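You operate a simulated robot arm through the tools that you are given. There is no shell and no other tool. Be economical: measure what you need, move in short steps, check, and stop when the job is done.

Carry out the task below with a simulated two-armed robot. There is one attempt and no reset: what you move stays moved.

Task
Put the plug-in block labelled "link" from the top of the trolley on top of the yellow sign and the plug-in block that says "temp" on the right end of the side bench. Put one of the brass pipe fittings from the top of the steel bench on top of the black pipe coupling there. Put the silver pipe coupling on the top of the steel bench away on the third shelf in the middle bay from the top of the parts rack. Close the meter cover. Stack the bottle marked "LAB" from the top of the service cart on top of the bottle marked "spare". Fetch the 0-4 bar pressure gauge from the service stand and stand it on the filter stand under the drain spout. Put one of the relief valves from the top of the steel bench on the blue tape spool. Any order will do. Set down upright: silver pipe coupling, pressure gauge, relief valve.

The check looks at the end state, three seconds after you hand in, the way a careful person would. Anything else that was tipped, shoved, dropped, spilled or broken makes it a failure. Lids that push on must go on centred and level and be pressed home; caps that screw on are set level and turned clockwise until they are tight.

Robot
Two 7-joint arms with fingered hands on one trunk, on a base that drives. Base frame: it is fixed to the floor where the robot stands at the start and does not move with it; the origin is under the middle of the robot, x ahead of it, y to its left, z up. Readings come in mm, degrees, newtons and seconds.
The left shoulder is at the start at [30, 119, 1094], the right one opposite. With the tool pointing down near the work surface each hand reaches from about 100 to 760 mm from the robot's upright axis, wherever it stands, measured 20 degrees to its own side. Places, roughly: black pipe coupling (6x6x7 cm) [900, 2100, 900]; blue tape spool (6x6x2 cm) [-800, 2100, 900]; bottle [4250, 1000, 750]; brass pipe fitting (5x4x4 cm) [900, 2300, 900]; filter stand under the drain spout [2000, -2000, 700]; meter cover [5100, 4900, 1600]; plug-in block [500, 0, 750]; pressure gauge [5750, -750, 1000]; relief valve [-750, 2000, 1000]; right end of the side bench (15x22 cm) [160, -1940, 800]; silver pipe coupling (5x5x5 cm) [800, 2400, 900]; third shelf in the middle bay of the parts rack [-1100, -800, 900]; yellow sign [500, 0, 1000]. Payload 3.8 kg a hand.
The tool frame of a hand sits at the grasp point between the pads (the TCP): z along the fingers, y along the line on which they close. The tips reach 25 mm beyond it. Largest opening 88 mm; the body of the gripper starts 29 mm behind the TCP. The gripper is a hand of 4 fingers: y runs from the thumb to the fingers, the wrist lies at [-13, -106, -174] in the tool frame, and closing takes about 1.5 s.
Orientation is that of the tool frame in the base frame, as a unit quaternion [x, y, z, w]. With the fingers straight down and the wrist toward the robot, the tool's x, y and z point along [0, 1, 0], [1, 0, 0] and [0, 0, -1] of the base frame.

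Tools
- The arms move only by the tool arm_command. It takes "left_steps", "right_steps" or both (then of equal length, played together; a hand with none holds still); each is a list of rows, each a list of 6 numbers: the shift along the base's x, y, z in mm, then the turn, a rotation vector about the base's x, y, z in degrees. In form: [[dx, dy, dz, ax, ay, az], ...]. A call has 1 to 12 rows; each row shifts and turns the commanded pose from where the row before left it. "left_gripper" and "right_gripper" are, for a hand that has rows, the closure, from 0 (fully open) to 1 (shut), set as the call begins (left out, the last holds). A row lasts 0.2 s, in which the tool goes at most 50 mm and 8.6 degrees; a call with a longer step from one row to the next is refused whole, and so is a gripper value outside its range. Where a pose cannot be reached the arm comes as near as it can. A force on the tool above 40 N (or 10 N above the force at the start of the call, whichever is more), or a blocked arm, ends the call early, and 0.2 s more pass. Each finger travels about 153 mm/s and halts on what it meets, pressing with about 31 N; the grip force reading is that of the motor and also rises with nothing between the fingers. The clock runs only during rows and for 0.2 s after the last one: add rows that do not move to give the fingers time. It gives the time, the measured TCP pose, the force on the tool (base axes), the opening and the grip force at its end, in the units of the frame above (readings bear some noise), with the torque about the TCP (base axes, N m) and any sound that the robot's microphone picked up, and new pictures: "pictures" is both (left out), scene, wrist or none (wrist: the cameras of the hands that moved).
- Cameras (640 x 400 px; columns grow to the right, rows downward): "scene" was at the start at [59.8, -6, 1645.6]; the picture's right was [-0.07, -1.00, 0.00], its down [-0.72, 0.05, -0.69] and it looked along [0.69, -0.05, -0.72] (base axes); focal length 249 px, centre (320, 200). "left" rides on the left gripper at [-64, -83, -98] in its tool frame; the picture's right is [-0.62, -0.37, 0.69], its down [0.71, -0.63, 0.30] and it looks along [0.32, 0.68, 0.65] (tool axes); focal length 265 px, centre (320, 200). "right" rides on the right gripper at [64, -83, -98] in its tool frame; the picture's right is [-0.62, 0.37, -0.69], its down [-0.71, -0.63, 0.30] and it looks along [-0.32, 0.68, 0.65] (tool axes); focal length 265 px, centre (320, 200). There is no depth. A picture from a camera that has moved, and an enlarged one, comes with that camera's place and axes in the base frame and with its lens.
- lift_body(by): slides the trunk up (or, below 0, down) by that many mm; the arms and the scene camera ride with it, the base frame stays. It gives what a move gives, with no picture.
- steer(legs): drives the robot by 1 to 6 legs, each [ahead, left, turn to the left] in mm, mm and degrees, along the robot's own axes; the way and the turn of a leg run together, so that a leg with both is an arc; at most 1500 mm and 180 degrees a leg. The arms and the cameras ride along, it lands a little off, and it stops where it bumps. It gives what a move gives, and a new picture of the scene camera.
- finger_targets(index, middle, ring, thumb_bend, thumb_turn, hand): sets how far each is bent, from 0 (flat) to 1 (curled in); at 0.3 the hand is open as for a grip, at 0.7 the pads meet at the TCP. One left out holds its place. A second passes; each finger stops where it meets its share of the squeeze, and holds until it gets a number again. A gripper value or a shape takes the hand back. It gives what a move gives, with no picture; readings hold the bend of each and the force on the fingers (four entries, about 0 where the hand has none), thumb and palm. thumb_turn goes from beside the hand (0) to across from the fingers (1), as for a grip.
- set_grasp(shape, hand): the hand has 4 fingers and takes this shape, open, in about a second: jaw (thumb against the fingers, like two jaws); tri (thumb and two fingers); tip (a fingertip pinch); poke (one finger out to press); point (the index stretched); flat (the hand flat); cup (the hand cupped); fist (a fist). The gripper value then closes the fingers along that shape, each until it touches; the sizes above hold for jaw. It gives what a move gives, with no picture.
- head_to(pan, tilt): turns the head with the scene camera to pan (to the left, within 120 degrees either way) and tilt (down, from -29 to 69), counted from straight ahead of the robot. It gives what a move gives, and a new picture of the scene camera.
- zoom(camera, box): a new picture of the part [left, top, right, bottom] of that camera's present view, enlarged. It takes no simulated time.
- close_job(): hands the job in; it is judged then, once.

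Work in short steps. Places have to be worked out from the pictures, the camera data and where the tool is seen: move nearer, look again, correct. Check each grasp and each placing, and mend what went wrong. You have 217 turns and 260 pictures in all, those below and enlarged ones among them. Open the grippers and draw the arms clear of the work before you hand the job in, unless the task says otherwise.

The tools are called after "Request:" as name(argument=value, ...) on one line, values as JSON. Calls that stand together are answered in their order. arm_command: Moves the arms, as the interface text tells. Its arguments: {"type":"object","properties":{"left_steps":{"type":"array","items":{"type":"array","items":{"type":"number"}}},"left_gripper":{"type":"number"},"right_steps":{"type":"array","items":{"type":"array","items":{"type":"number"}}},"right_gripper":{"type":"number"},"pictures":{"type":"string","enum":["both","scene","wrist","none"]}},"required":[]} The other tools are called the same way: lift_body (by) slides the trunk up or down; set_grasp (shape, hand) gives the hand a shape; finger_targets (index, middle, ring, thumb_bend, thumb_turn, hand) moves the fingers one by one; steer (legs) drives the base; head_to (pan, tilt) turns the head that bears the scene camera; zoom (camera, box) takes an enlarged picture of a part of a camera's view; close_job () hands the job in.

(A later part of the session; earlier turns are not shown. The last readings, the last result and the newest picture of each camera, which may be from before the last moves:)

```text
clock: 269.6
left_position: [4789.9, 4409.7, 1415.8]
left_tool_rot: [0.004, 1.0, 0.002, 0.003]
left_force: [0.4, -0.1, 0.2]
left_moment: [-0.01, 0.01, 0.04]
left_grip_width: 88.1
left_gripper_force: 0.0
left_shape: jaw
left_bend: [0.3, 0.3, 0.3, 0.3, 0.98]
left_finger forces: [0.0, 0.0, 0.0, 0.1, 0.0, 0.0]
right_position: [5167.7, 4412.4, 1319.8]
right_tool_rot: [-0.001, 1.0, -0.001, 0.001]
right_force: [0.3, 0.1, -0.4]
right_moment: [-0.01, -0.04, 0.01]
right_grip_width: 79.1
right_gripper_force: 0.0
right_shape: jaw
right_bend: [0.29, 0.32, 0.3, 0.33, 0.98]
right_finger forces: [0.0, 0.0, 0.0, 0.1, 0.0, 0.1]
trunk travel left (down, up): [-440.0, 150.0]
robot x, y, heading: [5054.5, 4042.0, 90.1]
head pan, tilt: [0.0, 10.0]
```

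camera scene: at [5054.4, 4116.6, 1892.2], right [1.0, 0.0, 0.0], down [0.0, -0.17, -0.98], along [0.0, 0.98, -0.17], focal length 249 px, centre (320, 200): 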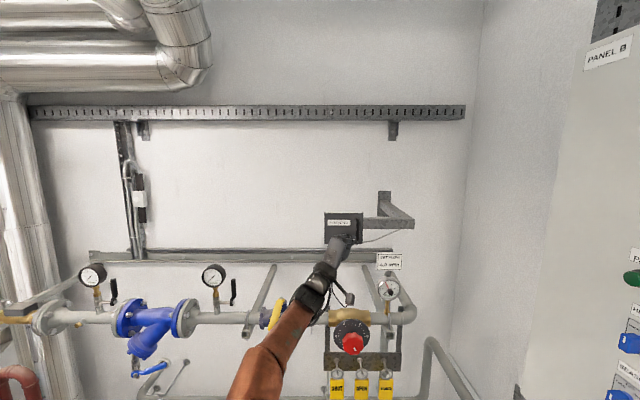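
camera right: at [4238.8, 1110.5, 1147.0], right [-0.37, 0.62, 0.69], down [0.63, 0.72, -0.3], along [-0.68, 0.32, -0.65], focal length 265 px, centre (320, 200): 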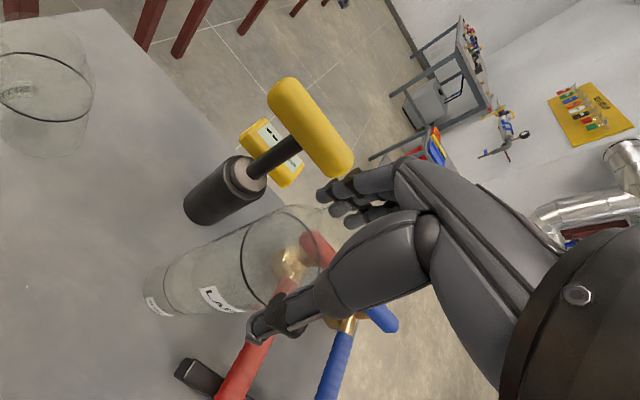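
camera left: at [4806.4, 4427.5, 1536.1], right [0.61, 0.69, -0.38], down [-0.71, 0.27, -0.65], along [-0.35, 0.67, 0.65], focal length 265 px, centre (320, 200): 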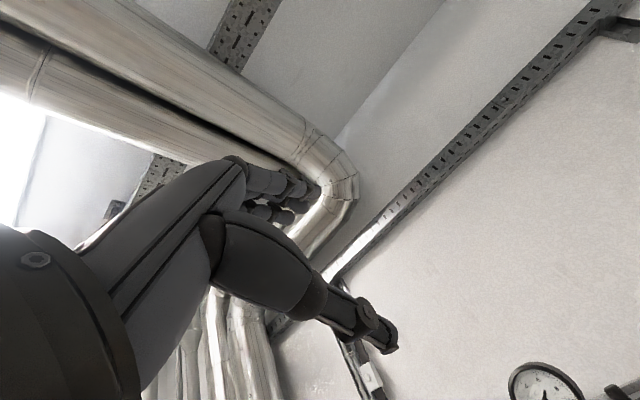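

I lower the trunk, back out of the lane and turn west toward the steel bench.

Request:
lift_body(by=-190)

Request:
steer(legs=[[-1250, 0, 0], [-1000, 0, 0], [0, 0, 90]])

Request:
head_to(pan=0, tilt=25)

```text
clock: 271.7
left_position: [4789.9, 4410.0, 1225.9]
left_tool_rot: [0.003, 1.0, 0.002, 0.003]
left_force: [-0.2, 0.1, 0.7]
left_moment: [0.02, 0.03, 0.0]
left_grip_width: 87.5
left_gripper_force: 0.1
left_shape: jaw
left_bend: [0.3, 0.3, 0.3, 0.3, 0.98]
left_finger forces: [0.1, 0.1, 0.1, 0.0, 0.0, 0.0]
right_position: [5167.1, 4412.9, 1128.5]
right_tool_rot: [-0.001, 1.0, -0.002, 0.001]
right_force: [-0.1, 0.3, 0.3]
right_moment: [0.02, -0.06, 0.06]
right_grip_width: 79.2
right_gripper_force: 0.0
right_shape: jaw
right_bend: [0.29, 0.32, 0.3, 0.33, 0.98]
right_finger forces: [0.0, 0.1, 0.0, 0.0, 0.0, 0.0]
trunk travel left (down, up): [-250.0, 340.0]
robot x, y, heading: [5055.6, 4045.1, 90.2]
head pan, tilt: [0.0, 10.0]
```

```text
clock: 286.6
left_position: [4669.4, 1515.4, 1226.7]
left_tool_rot: [-0.687, 0.727, 0.004, 0.0]
left_force: [-0.7, -0.3, 1.2]
left_moment: [-0.03, -0.04, 0.04]
left_grip_width: 87.9
left_gripper_force: 0.1
left_shape: jaw
left_bend: [0.3, 0.3, 0.3, 0.3, 0.98]
left_finger forces: [0.1, 0.0, 0.1, 0.0, 0.1, 0.1]
right_position: [4683.8, 1892.5, 1129.0]
right_tool_rot: [-0.691, 0.723, 0.0, 0.002]
right_force: [-0.5, 0.0, -0.2]
right_moment: [-0.02, 0.01, 0.01]
right_grip_width: 79.2
right_gripper_force: 0.0
right_shape: jaw
right_bend: [0.29, 0.32, 0.3, 0.33, 0.98]
right_finger forces: [0.1, 0.1, 0.1, 0.0, 0.0, 0.0]
trunk travel left (down, up): [-250.0, 340.0]
robot x, y, heading: [5043.8, 1761.8, 177.3]
head pan, tilt: [0.0, 10.0]
camera scene: at [4974.6, 1765.4, 1702.3], right [0.05, 1.0, 0.0], down [0.17, -0.01, -0.98], along [-0.98, 0.05, -0.17], focal length 249 px, centre (320, 200)
```

scene: 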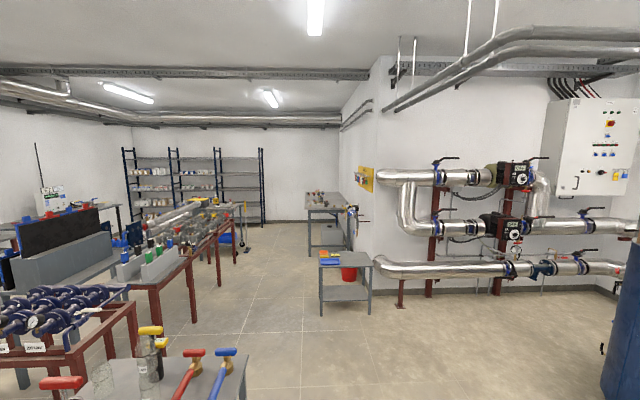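

```text
clock: 287.4
left_position: [4670.1, 1516.7, 1226.7]
left_tool_rot: [-0.687, 0.727, 0.004, 0.0]
left_force: [0.0, -0.3, 0.8]
left_moment: [0.01, 0.0, 0.03]
left_grip_width: 87.8
left_gripper_force: 0.0
left_shape: jaw
left_bend: [0.3, 0.3, 0.3, 0.3, 0.98]
left_finger forces: [0.0, 0.0, 0.0, 0.0, 0.0, 0.1]
right_position: [4683.4, 1892.2, 1128.1]
right_tool_rot: [-0.69, 0.724, 0.0, 0.002]
right_force: [0.1, 0.5, 0.5]
right_moment: [-0.01, -0.01, -0.01]
right_grip_width: 79.2
right_gripper_force: 0.0
right_shape: jaw
right_bend: [0.29, 0.32, 0.3, 0.33, 0.98]
right_finger forces: [0.0, 0.1, 0.0, 0.0, 0.0, 0.1]
trunk travel left (down, up): [-250.0, 340.0]
robot x, y, heading: [5051.1, 1765.1, 177.3]
head pan, tilt: [0.0, 25.0]
camera scene: at [4975.5, 1765.4, 1678.0], right [0.05, 1.0, 0.0], down [0.42, -0.02, -0.91], along [-0.91, 0.04, -0.42], focal length 249 px, centre (320, 200)
```

scene: 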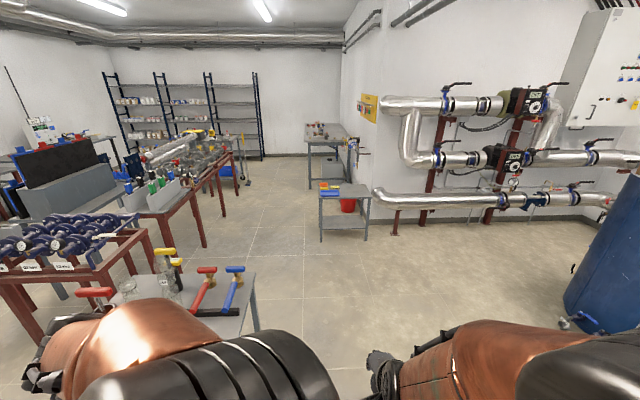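

The steel bench lies ahead-left with its near end at x≈850. I drive west around the cart to stand south of the bench.

Request:
steer(legs=[[0, 0, 2.7], [1450, 0, 0], [0, 430, 0], [1500, 0, 0], [1000, 0, 0], [0, 0, -90]])

Request:
head_to(pan=15, tilt=30)

```text
clock: 312.6
left_position: [889.0, 1655.8, 1225.5]
left_tool_rot: [-0.003, 1.0, 0.002, 0.003]
left_force: [-0.2, 0.5, -0.2]
left_moment: [0.0, -0.02, 0.0]
left_grip_width: 87.9
left_gripper_force: 0.1
left_shape: jaw
left_bend: [0.3, 0.3, 0.3, 0.3, 0.98]
left_finger forces: [0.0, 0.0, 0.0, 0.0, 0.0, 0.0]
right_position: [1267.8, 1663.2, 1127.9]
right_tool_rot: [-0.008, 1.0, -0.002, 0.0]
right_force: [0.0, 0.1, -0.2]
right_moment: [-0.01, -0.02, -0.02]
right_grip_width: 79.2
right_gripper_force: 0.1
right_shape: jaw
right_bend: [0.29, 0.32, 0.3, 0.33, 0.98]
right_finger forces: [0.1, 0.1, 0.0, 0.1, 0.0, 0.0]
trunk travel left (down, up): [-250.0, 340.0]
robot x, y, heading: [1158.7, 1292.5, 90.7]
head pan, tilt: [0.0, 25.0]
camera scene: at [1157.3, 1364.0, 1678.0], right [1.0, 0.02, 0.0], down [0.01, -0.42, -0.91], along [-0.01, 0.91, -0.42], focal length 249 px, centre (320, 200)
```

scene: 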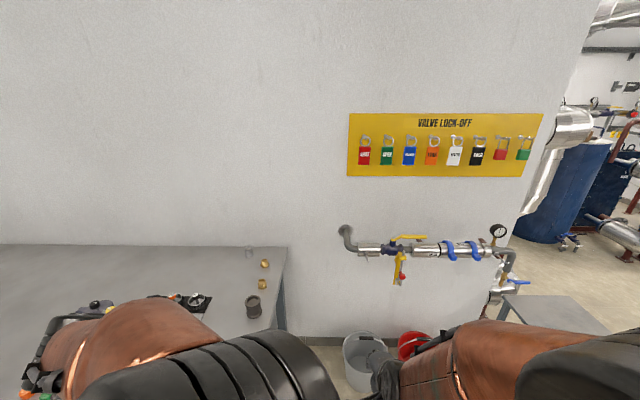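

```text
clock: 313.4
left_position: [888.4, 1655.3, 1226.2]
left_tool_rot: [-0.003, 1.0, 0.004, 0.003]
left_force: [1.1, 0.2, -0.5]
left_moment: [0.02, -0.01, 0.0]
left_grip_width: 87.6
left_gripper_force: 0.0
left_shape: jaw
left_bend: [0.3, 0.3, 0.3, 0.3, 0.98]
left_finger forces: [0.0, 0.0, 0.0, 0.0, 0.0, 0.1]
right_position: [1267.2, 1663.5, 1128.3]
right_tool_rot: [-0.008, 1.0, -0.002, 0.0]
right_force: [0.2, 0.6, -0.2]
right_moment: [-0.04, 0.02, -0.04]
right_grip_width: 79.0
right_gripper_force: 0.1
right_shape: jaw
right_bend: [0.29, 0.32, 0.3, 0.33, 0.98]
right_finger forces: [0.1, 0.1, 0.0, 0.0, 0.1, 0.1]
trunk travel left (down, up): [-250.0, 340.0]
robot x, y, heading: [1153.8, 1294.4, 90.8]
head pan, tilt: [15.0, 30.0]
camera scene: at [1134.0, 1358.9, 1670.0], right [0.96, 0.27, 0.0], down [0.14, -0.48, -0.87], along [-0.24, 0.83, -0.5], focal length 249 px, centre (320, 200)
```

scene: 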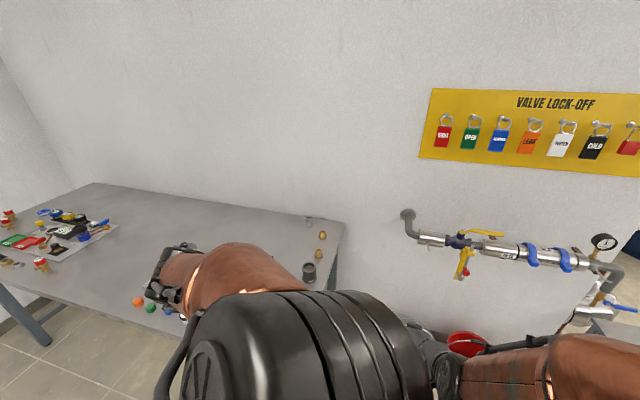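

The brass fittings and couplings are at the bench's right end. I zoom in.

Request:
zoom(camera="scene", box=[270, 200, 366, 290])

Request:
zoom(camera="scene", box=[0, 180, 144, 290])

```text
4.44 times, centred on (318, 245) of scene
camera zoom: at [1134.0, 1358.9, 1670.0], right [0.96, 0.27, 0.0], down [0.14, -0.48, -0.87], along [-0.24, 0.83, -0.5], focal length 1108 px, centre (329, 0)
```

zoom: 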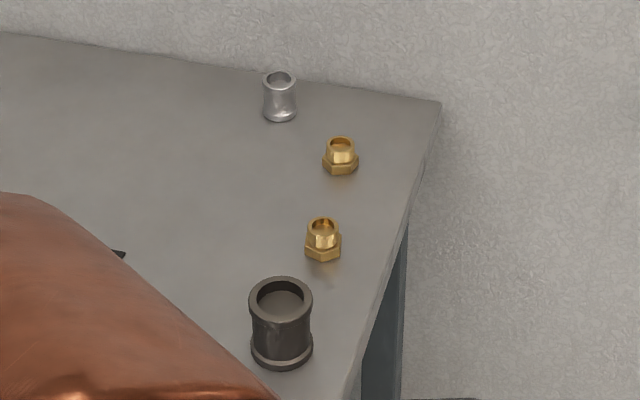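

```text
3.64 times, centred on (72, 235) of scene
camera zoom: at [1134.0, 1358.9, 1670.0], right [0.96, 0.27, 0.0], down [0.14, -0.48, -0.87], along [-0.24, 0.83, -0.5], focal length 906 px, centre (1222, 73)
```

zoom: 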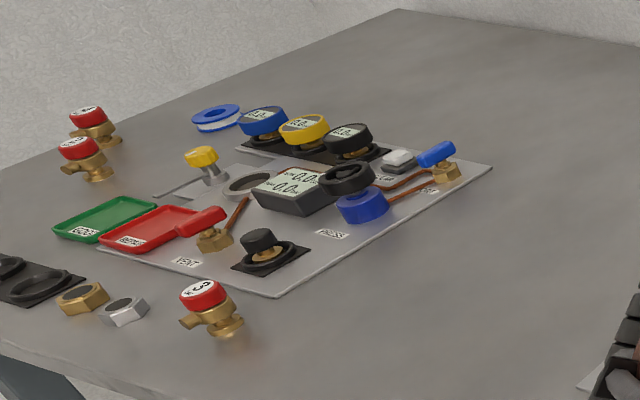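

Relief valves (red caps) and the blue tape spool are at the bench's left end; couplings/fittings at the right end, too deep to reach from the front. I go round to the bench's right end and face west.

Request:
steer(legs=[[0, -210, 0], [640, 0, -0.8], [0, 0, 90]])

Request:
head_to(pan=-15, tilt=45)

```text
clock: 318.2
left_position: [1083.3, 2297.5, 1225.2]
left_tool_rot: [-0.004, 1.0, 0.002, 0.003]
left_force: [0.1, -0.3, -0.3]
left_moment: [-0.03, 0.02, 0.01]
left_grip_width: 87.7
left_gripper_force: 0.0
left_shape: jaw
left_bend: [0.3, 0.3, 0.3, 0.3, 0.98]
left_finger forces: [0.0, 0.1, 0.1, 0.0, 0.1, 0.0]
right_position: [1460.5, 2306.3, 1128.5]
right_tool_rot: [-0.01, 1.0, -0.002, 0.001]
right_force: [-0.2, 0.5, 0.7]
right_moment: [0.0, 0.02, -0.01]
right_grip_width: 78.7
right_gripper_force: 0.0
right_shape: jaw
right_bend: [0.29, 0.32, 0.3, 0.33, 0.98]
right_finger forces: [0.0, 0.1, 0.0, 0.0, 0.1, 0.0]
trunk travel left (down, up): [-250.0, 340.0]
robot x, y, heading: [1356.9, 1932.7, 90.7]
head pan, tilt: [15.0, 30.0]
stopped in leg 2: the robot was blocked; the commanded pose is now the measured one
camera scene: at [1329.5, 2001.9, 1669.9], right [0.96, 0.28, 0.0], down [0.14, -0.48, -0.87], along [-0.24, 0.83, -0.5], focal length 249 px, centre (320, 200)
```

scene: 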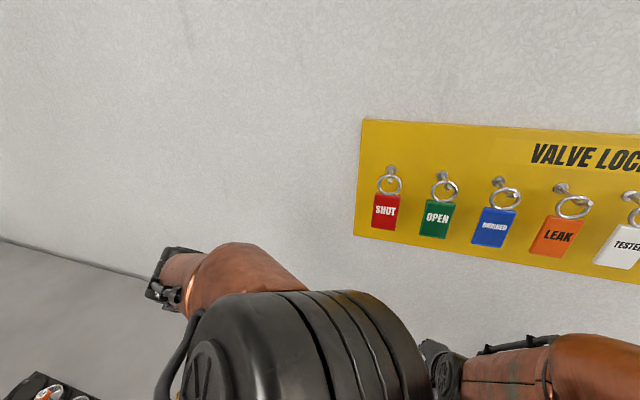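

```text
clock: 319.2
left_position: [1083.2, 2296.1, 1225.6]
left_tool_rot: [-0.005, 1.0, 0.003, 0.002]
left_force: [0.4, -0.2, 1.0]
left_moment: [0.0, -0.01, 0.05]
left_grip_width: 87.7
left_gripper_force: 0.1
left_shape: jaw
left_bend: [0.3, 0.3, 0.3, 0.3, 0.98]
left_finger forces: [0.0, 0.0, 0.0, 0.1, 0.0, 0.0]
right_position: [1460.9, 2305.8, 1128.7]
right_tool_rot: [-0.009, 1.0, -0.002, 0.001]
right_force: [-0.5, -0.4, -0.3]
right_moment: [-0.04, 0.01, -0.01]
right_grip_width: 78.8
right_gripper_force: 0.1
right_shape: jaw
right_bend: [0.29, 0.32, 0.3, 0.33, 0.98]
right_finger forces: [0.1, 0.1, 0.0, 0.0, 0.0, 0.0]
trunk travel left (down, up): [-250.0, 340.0]
robot x, y, heading: [1360.0, 1937.4, 91.1]
head pan, tilt: [-15.0, 45.0]
camera scene: at [1374.0, 1992.5, 1647.4], right [0.97, -0.24, 0.0], down [-0.17, -0.69, -0.71], along [0.17, 0.69, -0.71], focal length 249 px, centre (320, 200)
```

scene: 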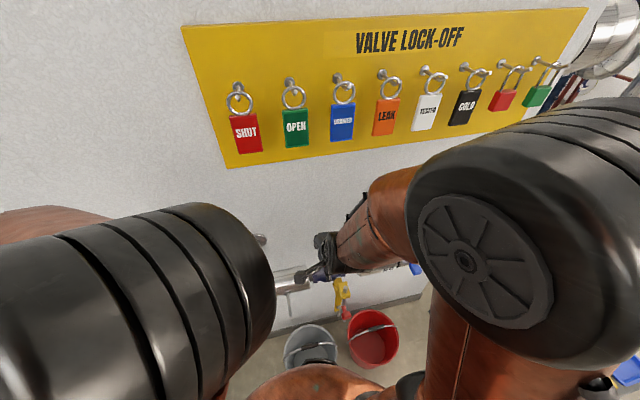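

Something blocked the base a little; I back off slightly and check the buckets and tap before turning.

Request:
steer(legs=[[-120, 0, 0]])

Request:
zoom(camera="scene", box=[240, 220, 480, 380])

```text
clock: 320.4
left_position: [1086.1, 2174.5, 1226.5]
left_tool_rot: [-0.003, 1.0, 0.004, 0.003]
left_force: [-0.1, 0.0, -0.5]
left_moment: [-0.01, 0.02, 0.0]
left_grip_width: 87.7
left_gripper_force: 0.1
left_shape: jaw
left_bend: [0.3, 0.3, 0.3, 0.3, 0.98]
left_finger forces: [0.1, 0.0, 0.0, 0.0, 0.0, 0.0]
right_position: [1463.8, 2183.8, 1128.0]
right_tool_rot: [-0.009, 1.0, -0.002, 0.001]
right_force: [-0.7, 0.4, 0.3]
right_moment: [0.05, 0.01, -0.04]
right_grip_width: 79.4
right_gripper_force: 0.1
right_shape: jaw
right_bend: [0.29, 0.32, 0.3, 0.33, 0.98]
right_finger forces: [0.0, 0.0, 0.1, 0.0, 0.1, 0.0]
trunk travel left (down, up): [-250.0, 340.0]
robot x, y, heading: [1359.2, 1811.9, 90.6]
head pan, tilt: [-15.0, 45.0]
camera scene: at [1376.3, 1871.0, 1647.4], right [0.97, -0.24, 0.0], down [-0.17, -0.69, -0.71], along [0.17, 0.69, -0.71], focal length 249 px, centre (320, 200)
```

scene: 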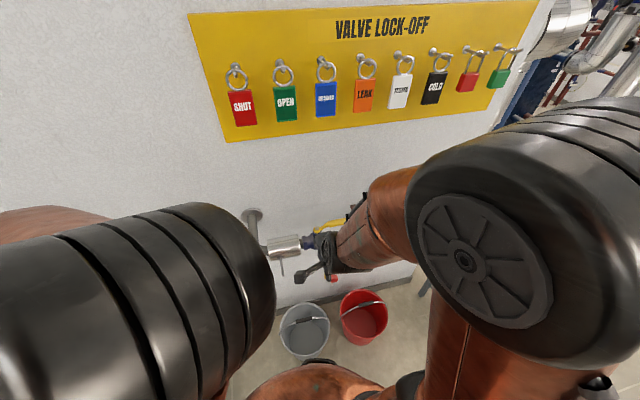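

```text
2.50 times, centred on (360, 300) of scene
camera zoom: at [1376.3, 1871.0, 1647.4], right [0.97, -0.24, 0.0], down [-0.17, -0.69, -0.71], along [0.17, 0.69, -0.71], focal length 623 px, centre (220, -50)
```

zoom: 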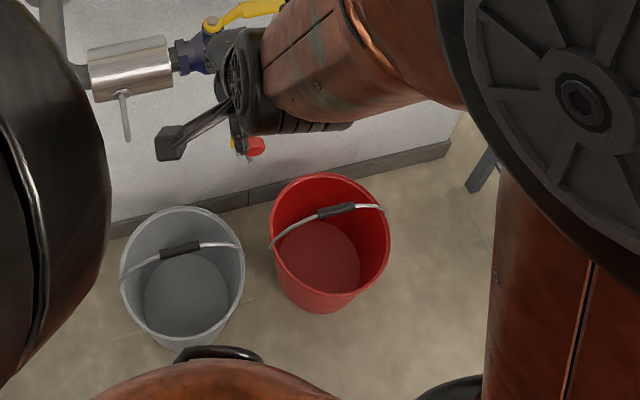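

Buckets stand fine. I turn to face west at the bench's right end.

Request:
steer(legs=[[0, 0, 89.4], [60, -50, 0]])

Request:
head_to(pan=-25, tilt=45)

```text
clock: 325.3
left_position: [932.7, 1589.0, 1225.6]
left_tool_rot: [0.713, -0.702, -0.002, 0.0]
left_force: [-0.4, 0.2, 0.2]
left_moment: [-0.01, 0.0, 0.02]
left_grip_width: 87.7
left_gripper_force: 0.1
left_shape: jaw
left_bend: [0.3, 0.3, 0.3, 0.3, 0.98]
left_finger forces: [0.0, 0.1, 0.0, 0.0, 0.0, 0.0]
right_position: [921.9, 1967.3, 1128.1]
right_tool_rot: [0.715, -0.699, 0.002, -0.002]
right_force: [0.0, -0.2, 0.4]
right_moment: [-0.04, -0.05, 0.0]
right_grip_width: 79.0
right_gripper_force: 0.1
right_shape: jaw
right_bend: [0.29, 0.32, 0.3, 0.33, 0.98]
right_finger forces: [0.0, 0.0, 0.0, 0.0, 0.0, 0.0]
trunk travel left (down, up): [-250.0, 340.0]
robot x, y, heading: [1295.4, 1862.0, -178.4]
head pan, tilt: [-15.0, 45.0]
camera scene: at [1233.0, 1883.2, 1647.3], right [0.23, 0.97, 0.0], down [0.69, -0.17, -0.71], along [-0.69, 0.16, -0.71], focal length 249 px, centre (320, 200)
```

scene: 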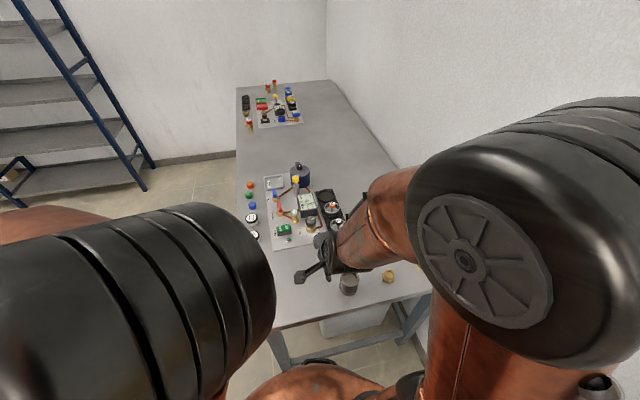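

```text
clock: 326.0
left_position: [935.8, 1589.0, 1227.5]
left_tool_rot: [0.713, -0.702, -0.004, 0.0]
left_force: [0.3, -0.7, 0.0]
left_moment: [-0.03, -0.03, 0.0]
left_grip_width: 87.9
left_gripper_force: 0.0
left_shape: jaw
left_bend: [0.3, 0.3, 0.3, 0.3, 0.98]
left_finger forces: [0.0, 0.0, 0.0, 0.1, 0.0, 0.0]
right_position: [922.8, 1966.2, 1129.0]
right_tool_rot: [0.716, -0.698, 0.001, -0.002]
right_force: [-0.1, 0.1, -1.0]
right_moment: [-0.01, -0.02, 0.02]
right_grip_width: 78.9
right_gripper_force: 0.0
right_shape: jaw
right_bend: [0.29, 0.32, 0.3, 0.33, 0.98]
right_finger forces: [0.1, 0.1, 0.1, 0.1, 0.1, 0.0]
trunk travel left (down, up): [-250.0, 340.0]
robot x, y, heading: [1296.1, 1862.8, -178.5]
head pan, tilt: [-25.0, 45.0]
camera scene: at [1239.8, 1894.8, 1647.4], right [0.4, 0.92, 0.0], down [0.65, -0.28, -0.71], along [-0.65, 0.28, -0.71], focal length 249 px, centre (320, 200)
```

scene: 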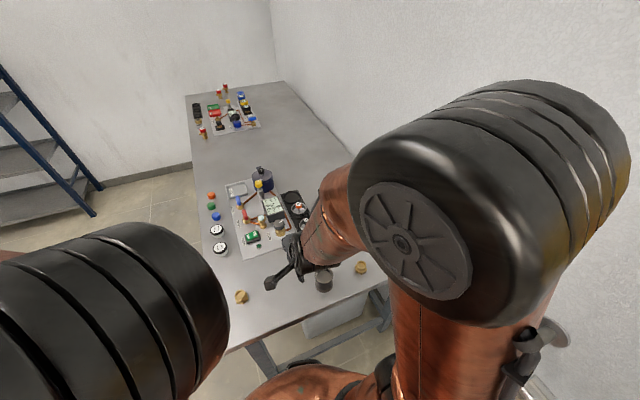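

I move the right hand over the brass fitting near [888, 2197] to get a wrist view.

Request:
arm_command(right_steps=[[-10, 40, 5, 0, 0, 0], [-10, 45, 0, 0, 0, 0], [-10, 45, 0, 0, 0, 0], [-5, 45, -10, 0, 0, 0], [0, 40, -25, 0, 0, 0], [0, 0, 0, 0, 0, 0]], right_gripper=0.1)

```text
clock: 327.4
left_position: [936.0, 1589.5, 1226.7]
left_tool_rot: [0.713, -0.702, -0.003, 0.0]
left_force: [1.0, 0.1, 0.1]
left_moment: [0.02, 0.01, -0.03]
left_grip_width: 87.7
left_gripper_force: 0.0
left_shape: jaw
left_bend: [0.3, 0.3, 0.3, 0.3, 0.98]
left_finger forces: [0.0, 0.0, 0.1, 0.0, 0.0, 0.0]
right_position: [885.0, 2139.6, 1124.4]
right_tool_rot: [0.717, -0.697, 0.0, -0.003]
right_force: [0.2, -0.1, -0.2]
right_moment: [0.0, 0.01, -0.03]
right_grip_width: 79.4
right_gripper_force: 0.0
right_shape: jaw
right_bend: [0.29, 0.32, 0.3, 0.33, 0.98]
right_finger forces: [0.0, 0.1, 0.1, 0.1, 0.0, 0.0]
right hand out of reach, approached as far as the arm can: row 5
trunk travel left (down, up): [-250.0, 340.0]
robot x, y, heading: [1294.8, 1862.8, -178.2]
head pan, tilt: [-25.0, 45.0]
camera scene: at [1239.5, 1895.8, 1647.4], right [0.4, 0.92, 0.0], down [0.65, -0.28, -0.71], along [-0.65, 0.28, -0.71], focal length 249 px, centre (320, 200)
camera right: at [970.7, 2079.9, 1224.7], right [-0.39, 0.61, 0.69], down [0.61, 0.73, -0.3], along [-0.69, 0.31, -0.66], focal length 265 px, centre (320, 200)
```

scene: 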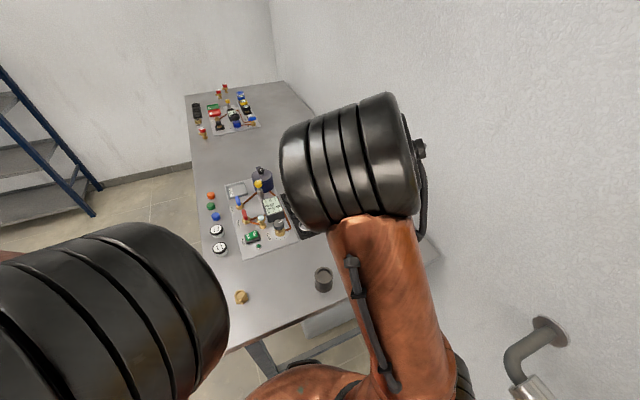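
right: 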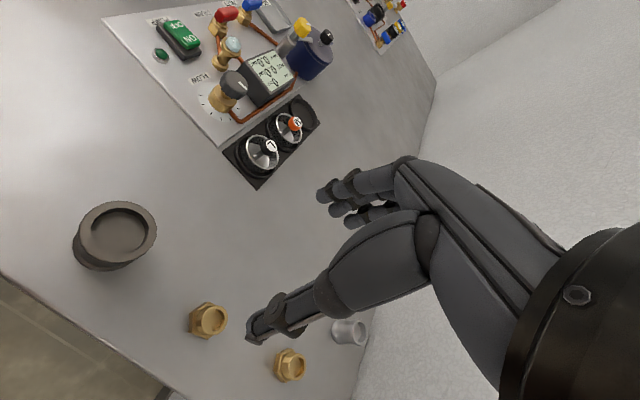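

Brass A ≈[891, 2203], black coupling ≈[894, 2062], silver ≈[772, 2422]; bench top ≈848. I lower first, then move over brass A.

Request:
arm_command(right_steps=[[0, 0, -45, 0, 0, 0], [0, 0, -45, 0, 0, 0], [0, 20, -40, 0, 0, 0], [2, 24, 0, 0, 0, 0], [3, 20, 0, 0, 0, 0], [0, 0, 0, 0, 0, 0]], pictures="wrist")

```text
clock: 328.8
left_position: [934.7, 1588.5, 1227.4]
left_tool_rot: [0.713, -0.702, -0.005, 0.001]
left_force: [-0.6, -0.6, 0.1]
left_moment: [0.01, 0.0, -0.01]
left_grip_width: 87.8
left_gripper_force: 0.1
left_shape: jaw
left_bend: [0.3, 0.3, 0.3, 0.3, 0.98]
left_finger forces: [0.1, 0.0, 0.1, 0.1, 0.0, 0.0]
right_position: [893.0, 2116.0, 1103.4]
right_tool_rot: [0.716, -0.698, 0.0, -0.002]
right_force: [-0.3, -0.5, 0.7]
right_moment: [0.02, -0.01, 0.0]
right_grip_width: 79.0
right_gripper_force: 0.2
right_shape: jaw
right_bend: [0.29, 0.32, 0.3, 0.33, 0.98]
right_finger forces: [0.1, 0.1, 0.0, 0.0, 0.0, 0.0]
right hand out of reach, approached as far as the arm can: row 1, 2, 3, 4, 5
trunk travel left (down, up): [-250.0, 340.0]
robot x, y, heading: [1299.7, 1863.7, -178.3]
head pan, tilt: [-25.0, 45.0]
camera right: at [977.9, 2055.2, 1202.2], right [-0.39, 0.61, 0.69], down [0.61, 0.73, -0.3], along [-0.69, 0.31, -0.65], focal length 265 px, centre (320, 200)
```

right: 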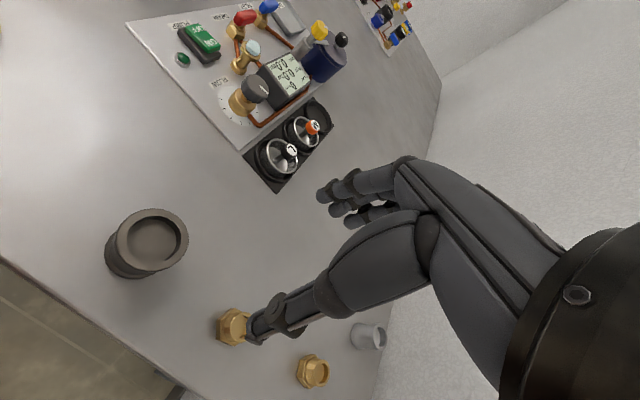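

That side angle needs the hand yawed outward. I rotate it 32° clockwise toward the target.

Request:
arm_command(right_steps=[[0, 0, 20, 0, 0, -8], [0, 0, 20, 0, 0, -8], [0, 0, 0, 0, 0, -8], [0, 0, 0, 0, 0, -8], [0, 0, 0, 0, 0, 0]], pictures="wrist")

```text
clock: 330.0
left_position: [934.5, 1590.0, 1226.6]
left_tool_rot: [0.713, -0.701, -0.004, 0.0]
left_force: [0.5, -0.1, 0.4]
left_moment: [0.01, -0.03, 0.03]
left_grip_width: 87.6
left_gripper_force: 0.1
left_shape: jaw
left_bend: [0.3, 0.3, 0.3, 0.3, 0.98]
left_finger forces: [0.1, 0.0, 0.0, 0.0, 0.0, 0.1]
right_position: [892.4, 2113.9, 1141.9]
right_tool_rot: [-0.496, 0.868, -0.001, 0.002]
right_force: [0.1, 0.1, -0.2]
right_moment: [0.01, 0.0, 0.04]
right_grip_width: 79.1
right_gripper_force: 0.1
right_shape: jaw
right_bend: [0.29, 0.32, 0.3, 0.33, 0.98]
right_finger forces: [0.0, 0.0, 0.1, 0.0, 0.0, 0.1]
trunk travel left (down, up): [-250.0, 340.0]
robot x, y, heading: [1291.3, 1862.3, -178.4]
head pan, tilt: [-25.0, 45.0]
camera right: at [930.0, 2018.7, 1241.6], right [-0.01, 0.72, 0.69], down [0.91, 0.29, -0.3], along [-0.42, 0.63, -0.66], focal length 265 px, centre (320, 200)
```

right: 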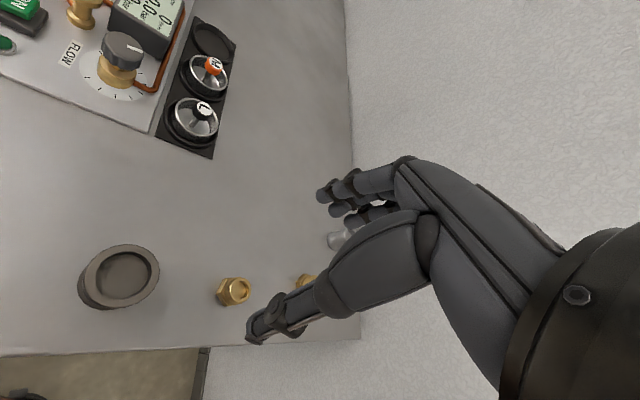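

Brass A confirmed at [889, 2204]. I go over it and lower.

Request:
arm_command(right_steps=[[-1, 30, -30, 0, 0, 0], [-1, 30, -35, 0, 0, 0], [-1, 30, -35, 0, 0, 0], [0, 0, -45, 0, 0, 0], [0, 0, -45, 0, 0, 0], [0, 0, 0, 0, 0, 0]], pictures="wrist")

Request:
zoom(camera="right", box=[180, 180, 380, 340])

```text
clock: 331.4
left_position: [936.0, 1590.7, 1226.5]
left_tool_rot: [0.713, -0.702, -0.004, 0.001]
left_force: [-1.2, 0.6, 0.1]
left_moment: [0.0, 0.03, 0.0]
left_grip_width: 87.8
left_gripper_force: 0.1
left_shape: jaw
left_bend: [0.3, 0.3, 0.3, 0.3, 0.98]
left_finger forces: [0.0, 0.0, 0.0, 0.0, 0.0, 0.0]
right_position: [908.2, 2131.9, 1027.5]
right_tool_rot: [-0.495, 0.869, -0.002, 0.002]
right_force: [0.2, -0.2, 0.4]
right_moment: [0.04, -0.01, 0.01]
right_grip_width: 79.1
right_gripper_force: 0.1
right_shape: jaw
right_bend: [0.29, 0.32, 0.3, 0.33, 0.98]
right_finger forces: [0.0, 0.0, 0.1, 0.0, 0.1, 0.0]
right hand out of reach, approached as far as the arm can: row 2, 3, 4, 5
trunk travel left (down, up): [-250.0, 340.0]
robot x, y, heading: [1295.1, 1862.9, -178.5]
head pan, tilt: [-25.0, 45.0]
camera right: at [945.9, 2036.7, 1128.2], right [0.0, 0.72, 0.69], down [0.91, 0.29, -0.3], along [-0.42, 0.63, -0.66], focal length 265 px, centre (320, 200)
```

right: 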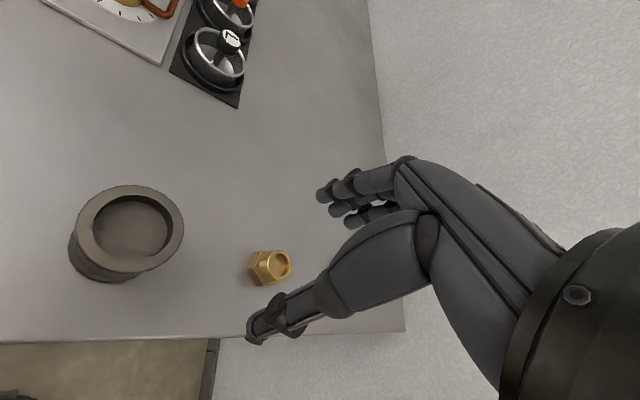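

```text
2.50 times, centred on (280, 260) of right
camera zoom: at [945.9, 2036.7, 1128.2], right [0.0, 0.72, 0.69], down [0.91, 0.29, -0.3], along [-0.42, 0.63, -0.66], focal length 664 px, centre (420, 50)
```

zoom: 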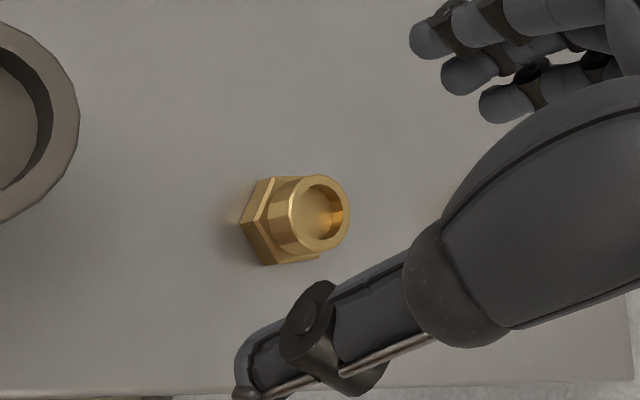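

The arm is over-folded this close. I back the base 160 mm east to give it room.

Request:
arm_command(right_steps=[[0, 0, 40, 0, 0, 0], [0, 0, 40, 0, 0, 0], [0, 0, 0, 0, 0, 0]], pictures="none")

Request:
steer(legs=[[-160, 0, 0]])

```text
clock: 332.2
left_position: [933.2, 1588.6, 1224.4]
left_tool_rot: [0.713, -0.701, -0.003, 0.0]
left_force: [0.1, -0.9, -0.6]
left_moment: [0.03, -0.01, -0.01]
left_grip_width: 87.8
left_gripper_force: 0.2
left_shape: jaw
left_bend: [0.3, 0.3, 0.3, 0.3, 0.98]
left_finger forces: [0.0, 0.0, 0.0, 0.1, 0.1, 0.0]
right_position: [906.3, 2131.5, 1109.5]
right_tool_rot: [-0.497, 0.868, -0.001, 0.003]
right_force: [-0.4, -0.7, 0.3]
right_moment: [-0.01, 0.0, 0.02]
right_grip_width: 79.1
right_gripper_force: 0.2
right_shape: jaw
right_bend: [0.29, 0.32, 0.3, 0.33, 0.98]
right_finger forces: [0.1, 0.0, 0.1, 0.1, 0.0, 0.0]
trunk travel left (down, up): [-250.0, 340.0]
robot x, y, heading: [1297.2, 1865.8, -178.6]
head pan, tilt: [-25.0, 45.0]
```

```text
clock: 333.6
left_position: [1099.3, 1593.7, 1227.4]
left_tool_rot: [0.712, -0.703, -0.005, 0.0]
left_force: [0.8, -0.5, -0.2]
left_moment: [0.02, 0.0, -0.01]
left_grip_width: 87.8
left_gripper_force: 0.1
left_shape: jaw
left_bend: [0.3, 0.3, 0.3, 0.3, 0.98]
left_finger forces: [0.0, 0.0, 0.1, 0.0, 0.0, 0.0]
right_position: [1070.0, 2137.7, 1110.2]
right_tool_rot: [-0.496, 0.868, -0.002, 0.001]
right_force: [0.0, -0.6, 0.1]
right_moment: [0.01, -0.01, 0.03]
right_grip_width: 79.1
right_gripper_force: 0.1
right_shape: jaw
right_bend: [0.29, 0.32, 0.3, 0.33, 0.98]
right_finger forces: [0.0, 0.1, 0.0, 0.0, 0.0, 0.0]
trunk travel left (down, up): [-250.0, 340.0]
robot x, y, heading: [1460.5, 1870.4, -178.4]
head pan, tilt: [-25.0, 45.0]
camera scene: at [1404.5, 1899.2, 1647.5], right [0.4, 0.92, 0.0], down [0.65, -0.28, -0.71], along [-0.65, 0.28, -0.71], focal length 249 px, centre (320, 200)
```

scene: 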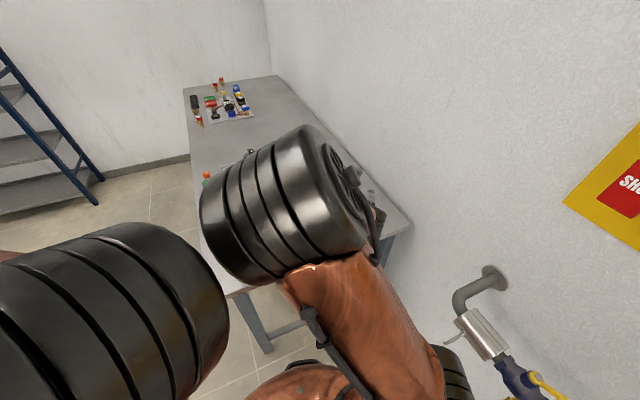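

I move over brass A from here.

Request:
arm_command(right_steps=[[-36, 13, -8, 0, 0, 0], [-36, 13, -12, 0, 0, 0], [-36, 13, -20, 0, 0, 0], [-36, 13, -25, 0, 0, 0], [-36, 14, -25, 0, 0, 0], [0, 0, -40, 0, 0, 0], [0, 0, 0, 0, 0, 0]], pictures="none")

Request:
zoom(camera="right", box=[0, 0, 640, 400])

```text
clock: 335.2
left_position: [1097.8, 1593.4, 1227.2]
left_tool_rot: [0.712, -0.702, -0.003, 0.0]
left_force: [0.3, 0.2, 0.1]
left_moment: [0.02, -0.01, 0.0]
left_grip_width: 87.6
left_gripper_force: 0.0
left_shape: jaw
left_bend: [0.3, 0.3, 0.3, 0.3, 0.98]
left_finger forces: [0.0, 0.1, 0.0, 0.1, 0.0, 0.0]
right_position: [961.8, 2126.0, 1084.3]
right_tool_rot: [-0.497, 0.868, -0.001, 0.001]
right_force: [0.4, 0.7, 0.6]
right_moment: [0.0, 0.02, -0.01]
right_grip_width: 79.0
right_gripper_force: 0.1
right_shape: jaw
right_bend: [0.29, 0.32, 0.3, 0.33, 0.98]
right_finger forces: [0.1, 0.0, 0.1, 0.0, 0.0, 0.1]
right hand out of reach, approached as far as the arm can: row 2, 3, 4, 5, 6
trunk travel left (down, up): [-250.0, 340.0]
robot x, y, heading: [1460.1, 1869.9, -178.6]
head pan, tilt: [-25.0, 45.0]
```

```text
1.00 times, centred on (320, 200) of right (not enlarged: the box is as wide or as high as the picture)
camera zoom: at [1001.1, 2031.0, 1183.8], right [-0.01, 0.72, 0.69], down [0.91, 0.3, -0.3], along [-0.42, 0.63, -0.66], focal length 265 px, centre (320, 200)
```

zoom: 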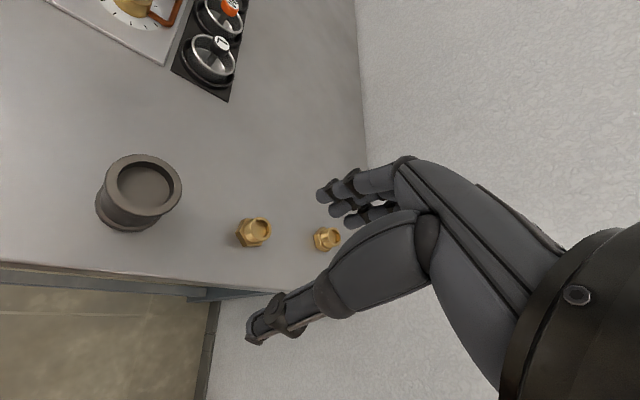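

Lateral reach is the limit, so I instead turn the whole robot right ~18° toward the fitting and realign the hand with the robot.

Request:
arm_command(right_steps=[[20, -10, 30, 0, 0, 8], [20, -10, 0, 0, 0, 8], [0, 0, 0, 0, 0, 8], [0, 0, 0, 0, 0, 7], [0, 0, 0, 0, 0, 0]], pictures="none")

Request:
steer(legs=[[0, 0, -18]])

```text
clock: 336.4
left_position: [1097.8, 1591.9, 1225.5]
left_tool_rot: [0.712, -0.702, -0.004, -0.001]
left_force: [-0.5, -0.4, -0.6]
left_moment: [-0.03, -0.03, 0.01]
left_grip_width: 87.7
left_gripper_force: 0.0
left_shape: jaw
left_bend: [0.3, 0.3, 0.3, 0.3, 0.98]
left_finger forces: [0.0, 0.0, 0.0, 0.0, 0.0, 0.1]
right_position: [1002.1, 2107.4, 1114.0]
right_tool_rot: [0.711, -0.703, 0.0, -0.002]
right_force: [0.0, 0.1, 0.9]
right_moment: [0.02, 0.02, -0.04]
right_grip_width: 79.2
right_gripper_force: 0.1
right_shape: jaw
right_bend: [0.29, 0.32, 0.3, 0.33, 0.98]
right_finger forces: [0.0, 0.1, 0.0, 0.0, 0.0, 0.0]
trunk travel left (down, up): [-250.0, 340.0]
robot x, y, heading: [1458.7, 1866.7, -178.6]
head pan, tilt: [-25.0, 45.0]
```

```text
clock: 337.9
left_position: [1029.2, 1721.2, 1226.5]
left_tool_rot: [-0.591, 0.807, 0.004, 0.0]
left_force: [-0.2, -0.3, 0.3]
left_moment: [0.01, 0.0, -0.01]
left_grip_width: 87.6
left_gripper_force: 0.0
left_shape: jaw
left_bend: [0.3, 0.3, 0.3, 0.3, 0.98]
left_finger forces: [0.0, 0.0, 0.0, 0.1, 0.0, 0.0]
right_position: [1101.6, 2240.1, 1113.9]
right_tool_rot: [-0.589, 0.808, -0.002, 0.001]
right_force: [0.4, -0.6, -0.4]
right_moment: [0.02, 0.01, -0.02]
right_grip_width: 79.2
right_gripper_force: 0.1
right_shape: jaw
right_bend: [0.29, 0.32, 0.3, 0.33, 0.98]
right_finger forces: [0.1, 0.0, 0.0, 0.0, 0.1, 0.1]
trunk travel left (down, up): [-250.0, 340.0]
robot x, y, heading: [1455.4, 1866.6, 162.9]
head pan, tilt: [-25.0, 45.0]
camera scene: at [1415.9, 1915.0, 1647.4], right [0.67, 0.74, 0.0], down [0.53, -0.47, -0.71], along [-0.53, 0.47, -0.71], focal length 249 px, centre (320, 200)
```

scene: 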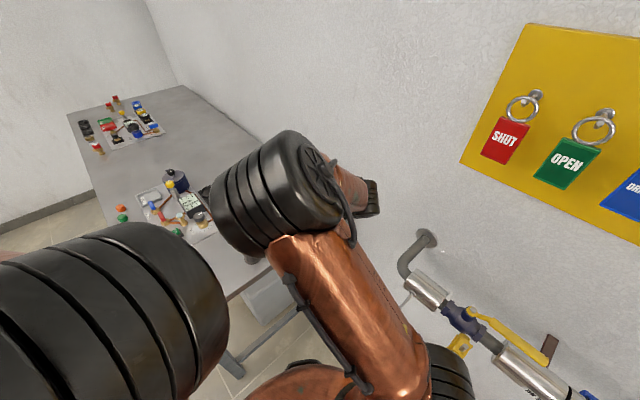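

A is now 640 ahead, 157 right. I move over it.

Request:
arm_command(right_steps=[[-36, -6, -10, 0, 0, 0], [-36, -6, -15, 0, 0, 0], [-36, -6, -20, 0, 0, 0], [-36, -6, -25, 0, 0, 0], [-36, -6, -25, 0, 0, 0], [-33, -6, -25, 0, 0, 0], [0, 0, 0, 0, 0, 0]], pictures="none")

Request:
zoom(camera="right", box=[0, 0, 640, 400])

```text
clock: 339.5
left_position: [1030.0, 1721.7, 1227.1]
left_tool_rot: [-0.591, 0.807, 0.004, 0.0]
left_force: [0.2, 0.8, 0.4]
left_moment: [-0.01, 0.0, -0.01]
left_grip_width: 87.9
left_gripper_force: 0.1
left_shape: jaw
left_bend: [0.3, 0.3, 0.3, 0.3, 0.98]
left_finger forces: [0.1, 0.1, 0.1, 0.0, 0.0, 0.0]
right_position: [941.3, 2152.0, 1033.7]
right_tool_rot: [-0.589, 0.808, 0.0, 0.001]
right_force: [-0.7, -0.4, 0.5]
right_moment: [0.03, 0.0, 0.03]
right_grip_width: 79.2
right_gripper_force: 0.0
right_shape: jaw
right_bend: [0.29, 0.32, 0.3, 0.33, 0.98]
right_finger forces: [0.0, 0.1, 0.1, 0.0, 0.0, 0.0]
right hand out of reach, approached as far as the arm can: row 1, 2, 3, 4, 5, 6
trunk travel left (down, up): [-250.0, 340.0]
robot x, y, heading: [1457.9, 1867.9, 162.8]
head pan, tilt: [-25.0, 45.0]
```

```text
1.00 times, centred on (320, 200) of right (not enlarged: the box is as wide or as high as the picture)
camera zoom: at [999.9, 2067.2, 1132.9], right [-0.16, 0.7, 0.69], down [0.82, 0.49, -0.3], along [-0.55, 0.52, -0.66], focal length 265 px, centre (320, 200)
```

zoom: 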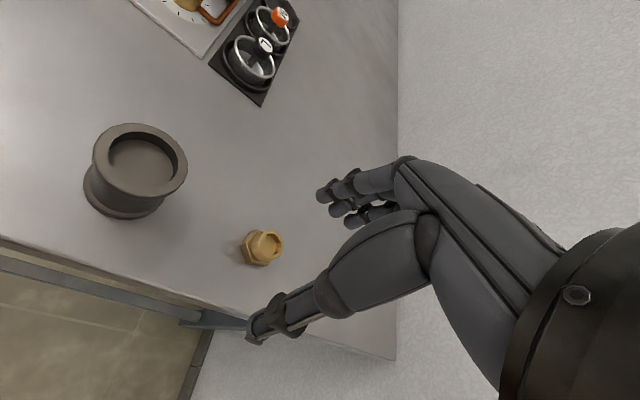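

The right arm seems stuck in an awkward elbow-up posture since the meter job. I move it to its comfortable home pose to unwind it.

Request:
arm_command(right_steps=[[0, 0, 40, 0, 0, 0], [0, 0, 45, 0, 0, 0], [0, 0, 45, 0, 0, 0], [20, 30, 5, 0, 0, 0], [20, 30, 0, 0, 0, 0], [20, 34, 0, 0, 0, 0], [0, 0, 0, 0, 0, 0]], pictures="scene")

```text
clock: 341.1
left_position: [1030.7, 1719.9, 1226.4]
left_tool_rot: [-0.591, 0.806, 0.003, 0.001]
left_force: [0.7, -0.1, 0.1]
left_moment: [0.0, -0.01, 0.04]
left_grip_width: 87.8
left_gripper_force: 0.0
left_shape: jaw
left_bend: [0.3, 0.3, 0.3, 0.3, 0.98]
left_finger forces: [0.0, 0.0, 0.1, 0.0, 0.1, 0.1]
right_position: [994.4, 2236.5, 1170.2]
right_tool_rot: [-0.59, 0.807, 0.0, 0.002]
right_force: [1.0, 0.8, 0.6]
right_moment: [-0.01, 0.0, -0.02]
right_grip_width: 79.1
right_gripper_force: 0.1
right_shape: jaw
right_bend: [0.29, 0.32, 0.3, 0.33, 0.98]
right_finger forces: [0.0, 0.0, 0.0, 0.0, 0.1, 0.0]
right hand out of reach, approached as far as the arm can: row 6
trunk travel left (down, up): [-250.0, 340.0]
robot x, y, heading: [1456.9, 1863.6, 163.0]
head pan, tilt: [-25.0, 45.0]
camera scene: at [1416.2, 1914.5, 1647.4], right [0.67, 0.74, 0.0], down [0.53, -0.47, -0.71], along [-0.53, 0.47, -0.71], focal length 249 px, centre (320, 200)
```

scene: 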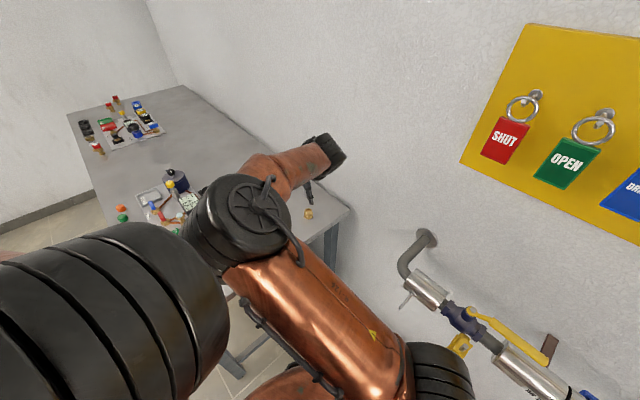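

The right elbow is swiveled inward. I'll use the left hand instead: retract the right hand, turn the robot further right so the fitting lies on the left side.

Request:
arm_command(right_steps=[[40, -12, 20, 0, 0, 0], [40, -12, 20, 0, 0, 0], [40, -12, 10, 0, 0, 0], [20, -6, 0, 0, 0, 0], [0, 0, 0, 0, 0, 0]], pictures="none")

Request:
steer(legs=[[0, 0, -29]])

```text
clock: 342.2
left_position: [1030.0, 1728.0, 1228.0]
left_tool_rot: [-0.582, 0.813, 0.02, 0.01]
left_force: [0.4, -0.6, -0.3]
left_moment: [-0.06, -0.02, 0.01]
left_grip_width: 87.9
left_gripper_force: 0.1
left_shape: jaw
left_bend: [0.3, 0.3, 0.3, 0.3, 0.97]
left_finger forces: [0.0, 0.0, 0.1, 0.1, 0.0, 0.0]
right_position: [1161.7, 2238.6, 1202.0]
right_tool_rot: [-0.531, 0.847, -0.018, 0.024]
right_force: [0.6, 0.6, -0.5]
right_moment: [0.01, -0.03, 0.0]
right_grip_width: 79.3
right_gripper_force: 0.0
right_shape: jaw
right_bend: [0.29, 0.32, 0.3, 0.33, 0.98]
right_finger forces: [0.0, 0.1, 0.0, 0.0, 0.0, 0.0]
trunk travel left (down, up): [-250.0, 340.0]
robot x, y, heading: [1459.1, 1864.6, 163.2]
head pan, tilt: [-25.0, 45.0]
stopped in row 5 (right hand): the arm was blocked; the commanded pose is now the measured one
```

```text
clock: 344.1
left_position: [1018.1, 1958.9, 1229.0]
left_tool_rot: [-0.355, 0.934, 0.017, 0.015]
left_force: [0.8, 0.5, 0.2]
left_moment: [0.02, 0.03, 0.04]
left_grip_width: 87.7
left_gripper_force: 0.1
left_shape: jaw
left_bend: [0.3, 0.3, 0.3, 0.3, 0.97]
left_finger forces: [0.0, 0.1, 0.0, 0.1, 0.0, 0.0]
right_position: [1385.2, 2337.7, 1202.1]
right_tool_rot: [-0.296, 0.955, -0.024, 0.018]
right_force: [0.1, -0.3, 1.1]
right_moment: [-0.03, 0.0, 0.03]
right_grip_width: 78.7
right_gripper_force: 0.1
right_shape: jaw
right_bend: [0.29, 0.32, 0.3, 0.33, 0.98]
right_finger forces: [0.0, 0.1, 0.0, 0.1, 0.0, 0.0]
trunk travel left (down, up): [-250.0, 340.0]
robot x, y, heading: [1457.3, 1866.7, 133.5]
head pan, tilt: [-25.0, 45.0]
camera scene: at [1445.6, 1929.2, 1647.4], right [0.95, 0.31, 0.0], down [0.22, -0.67, -0.71], along [-0.22, 0.67, -0.71], focal length 249 px, centre (320, 200)
```

scene: 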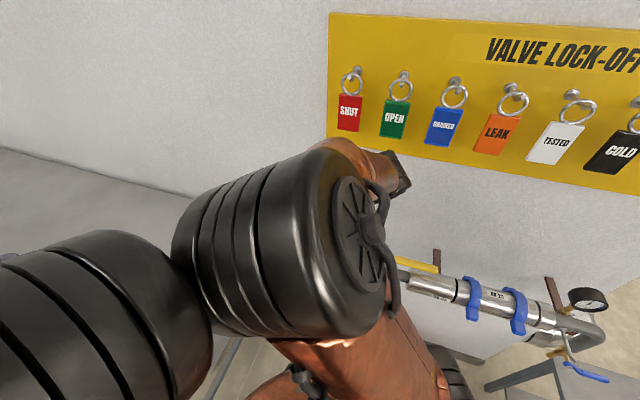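

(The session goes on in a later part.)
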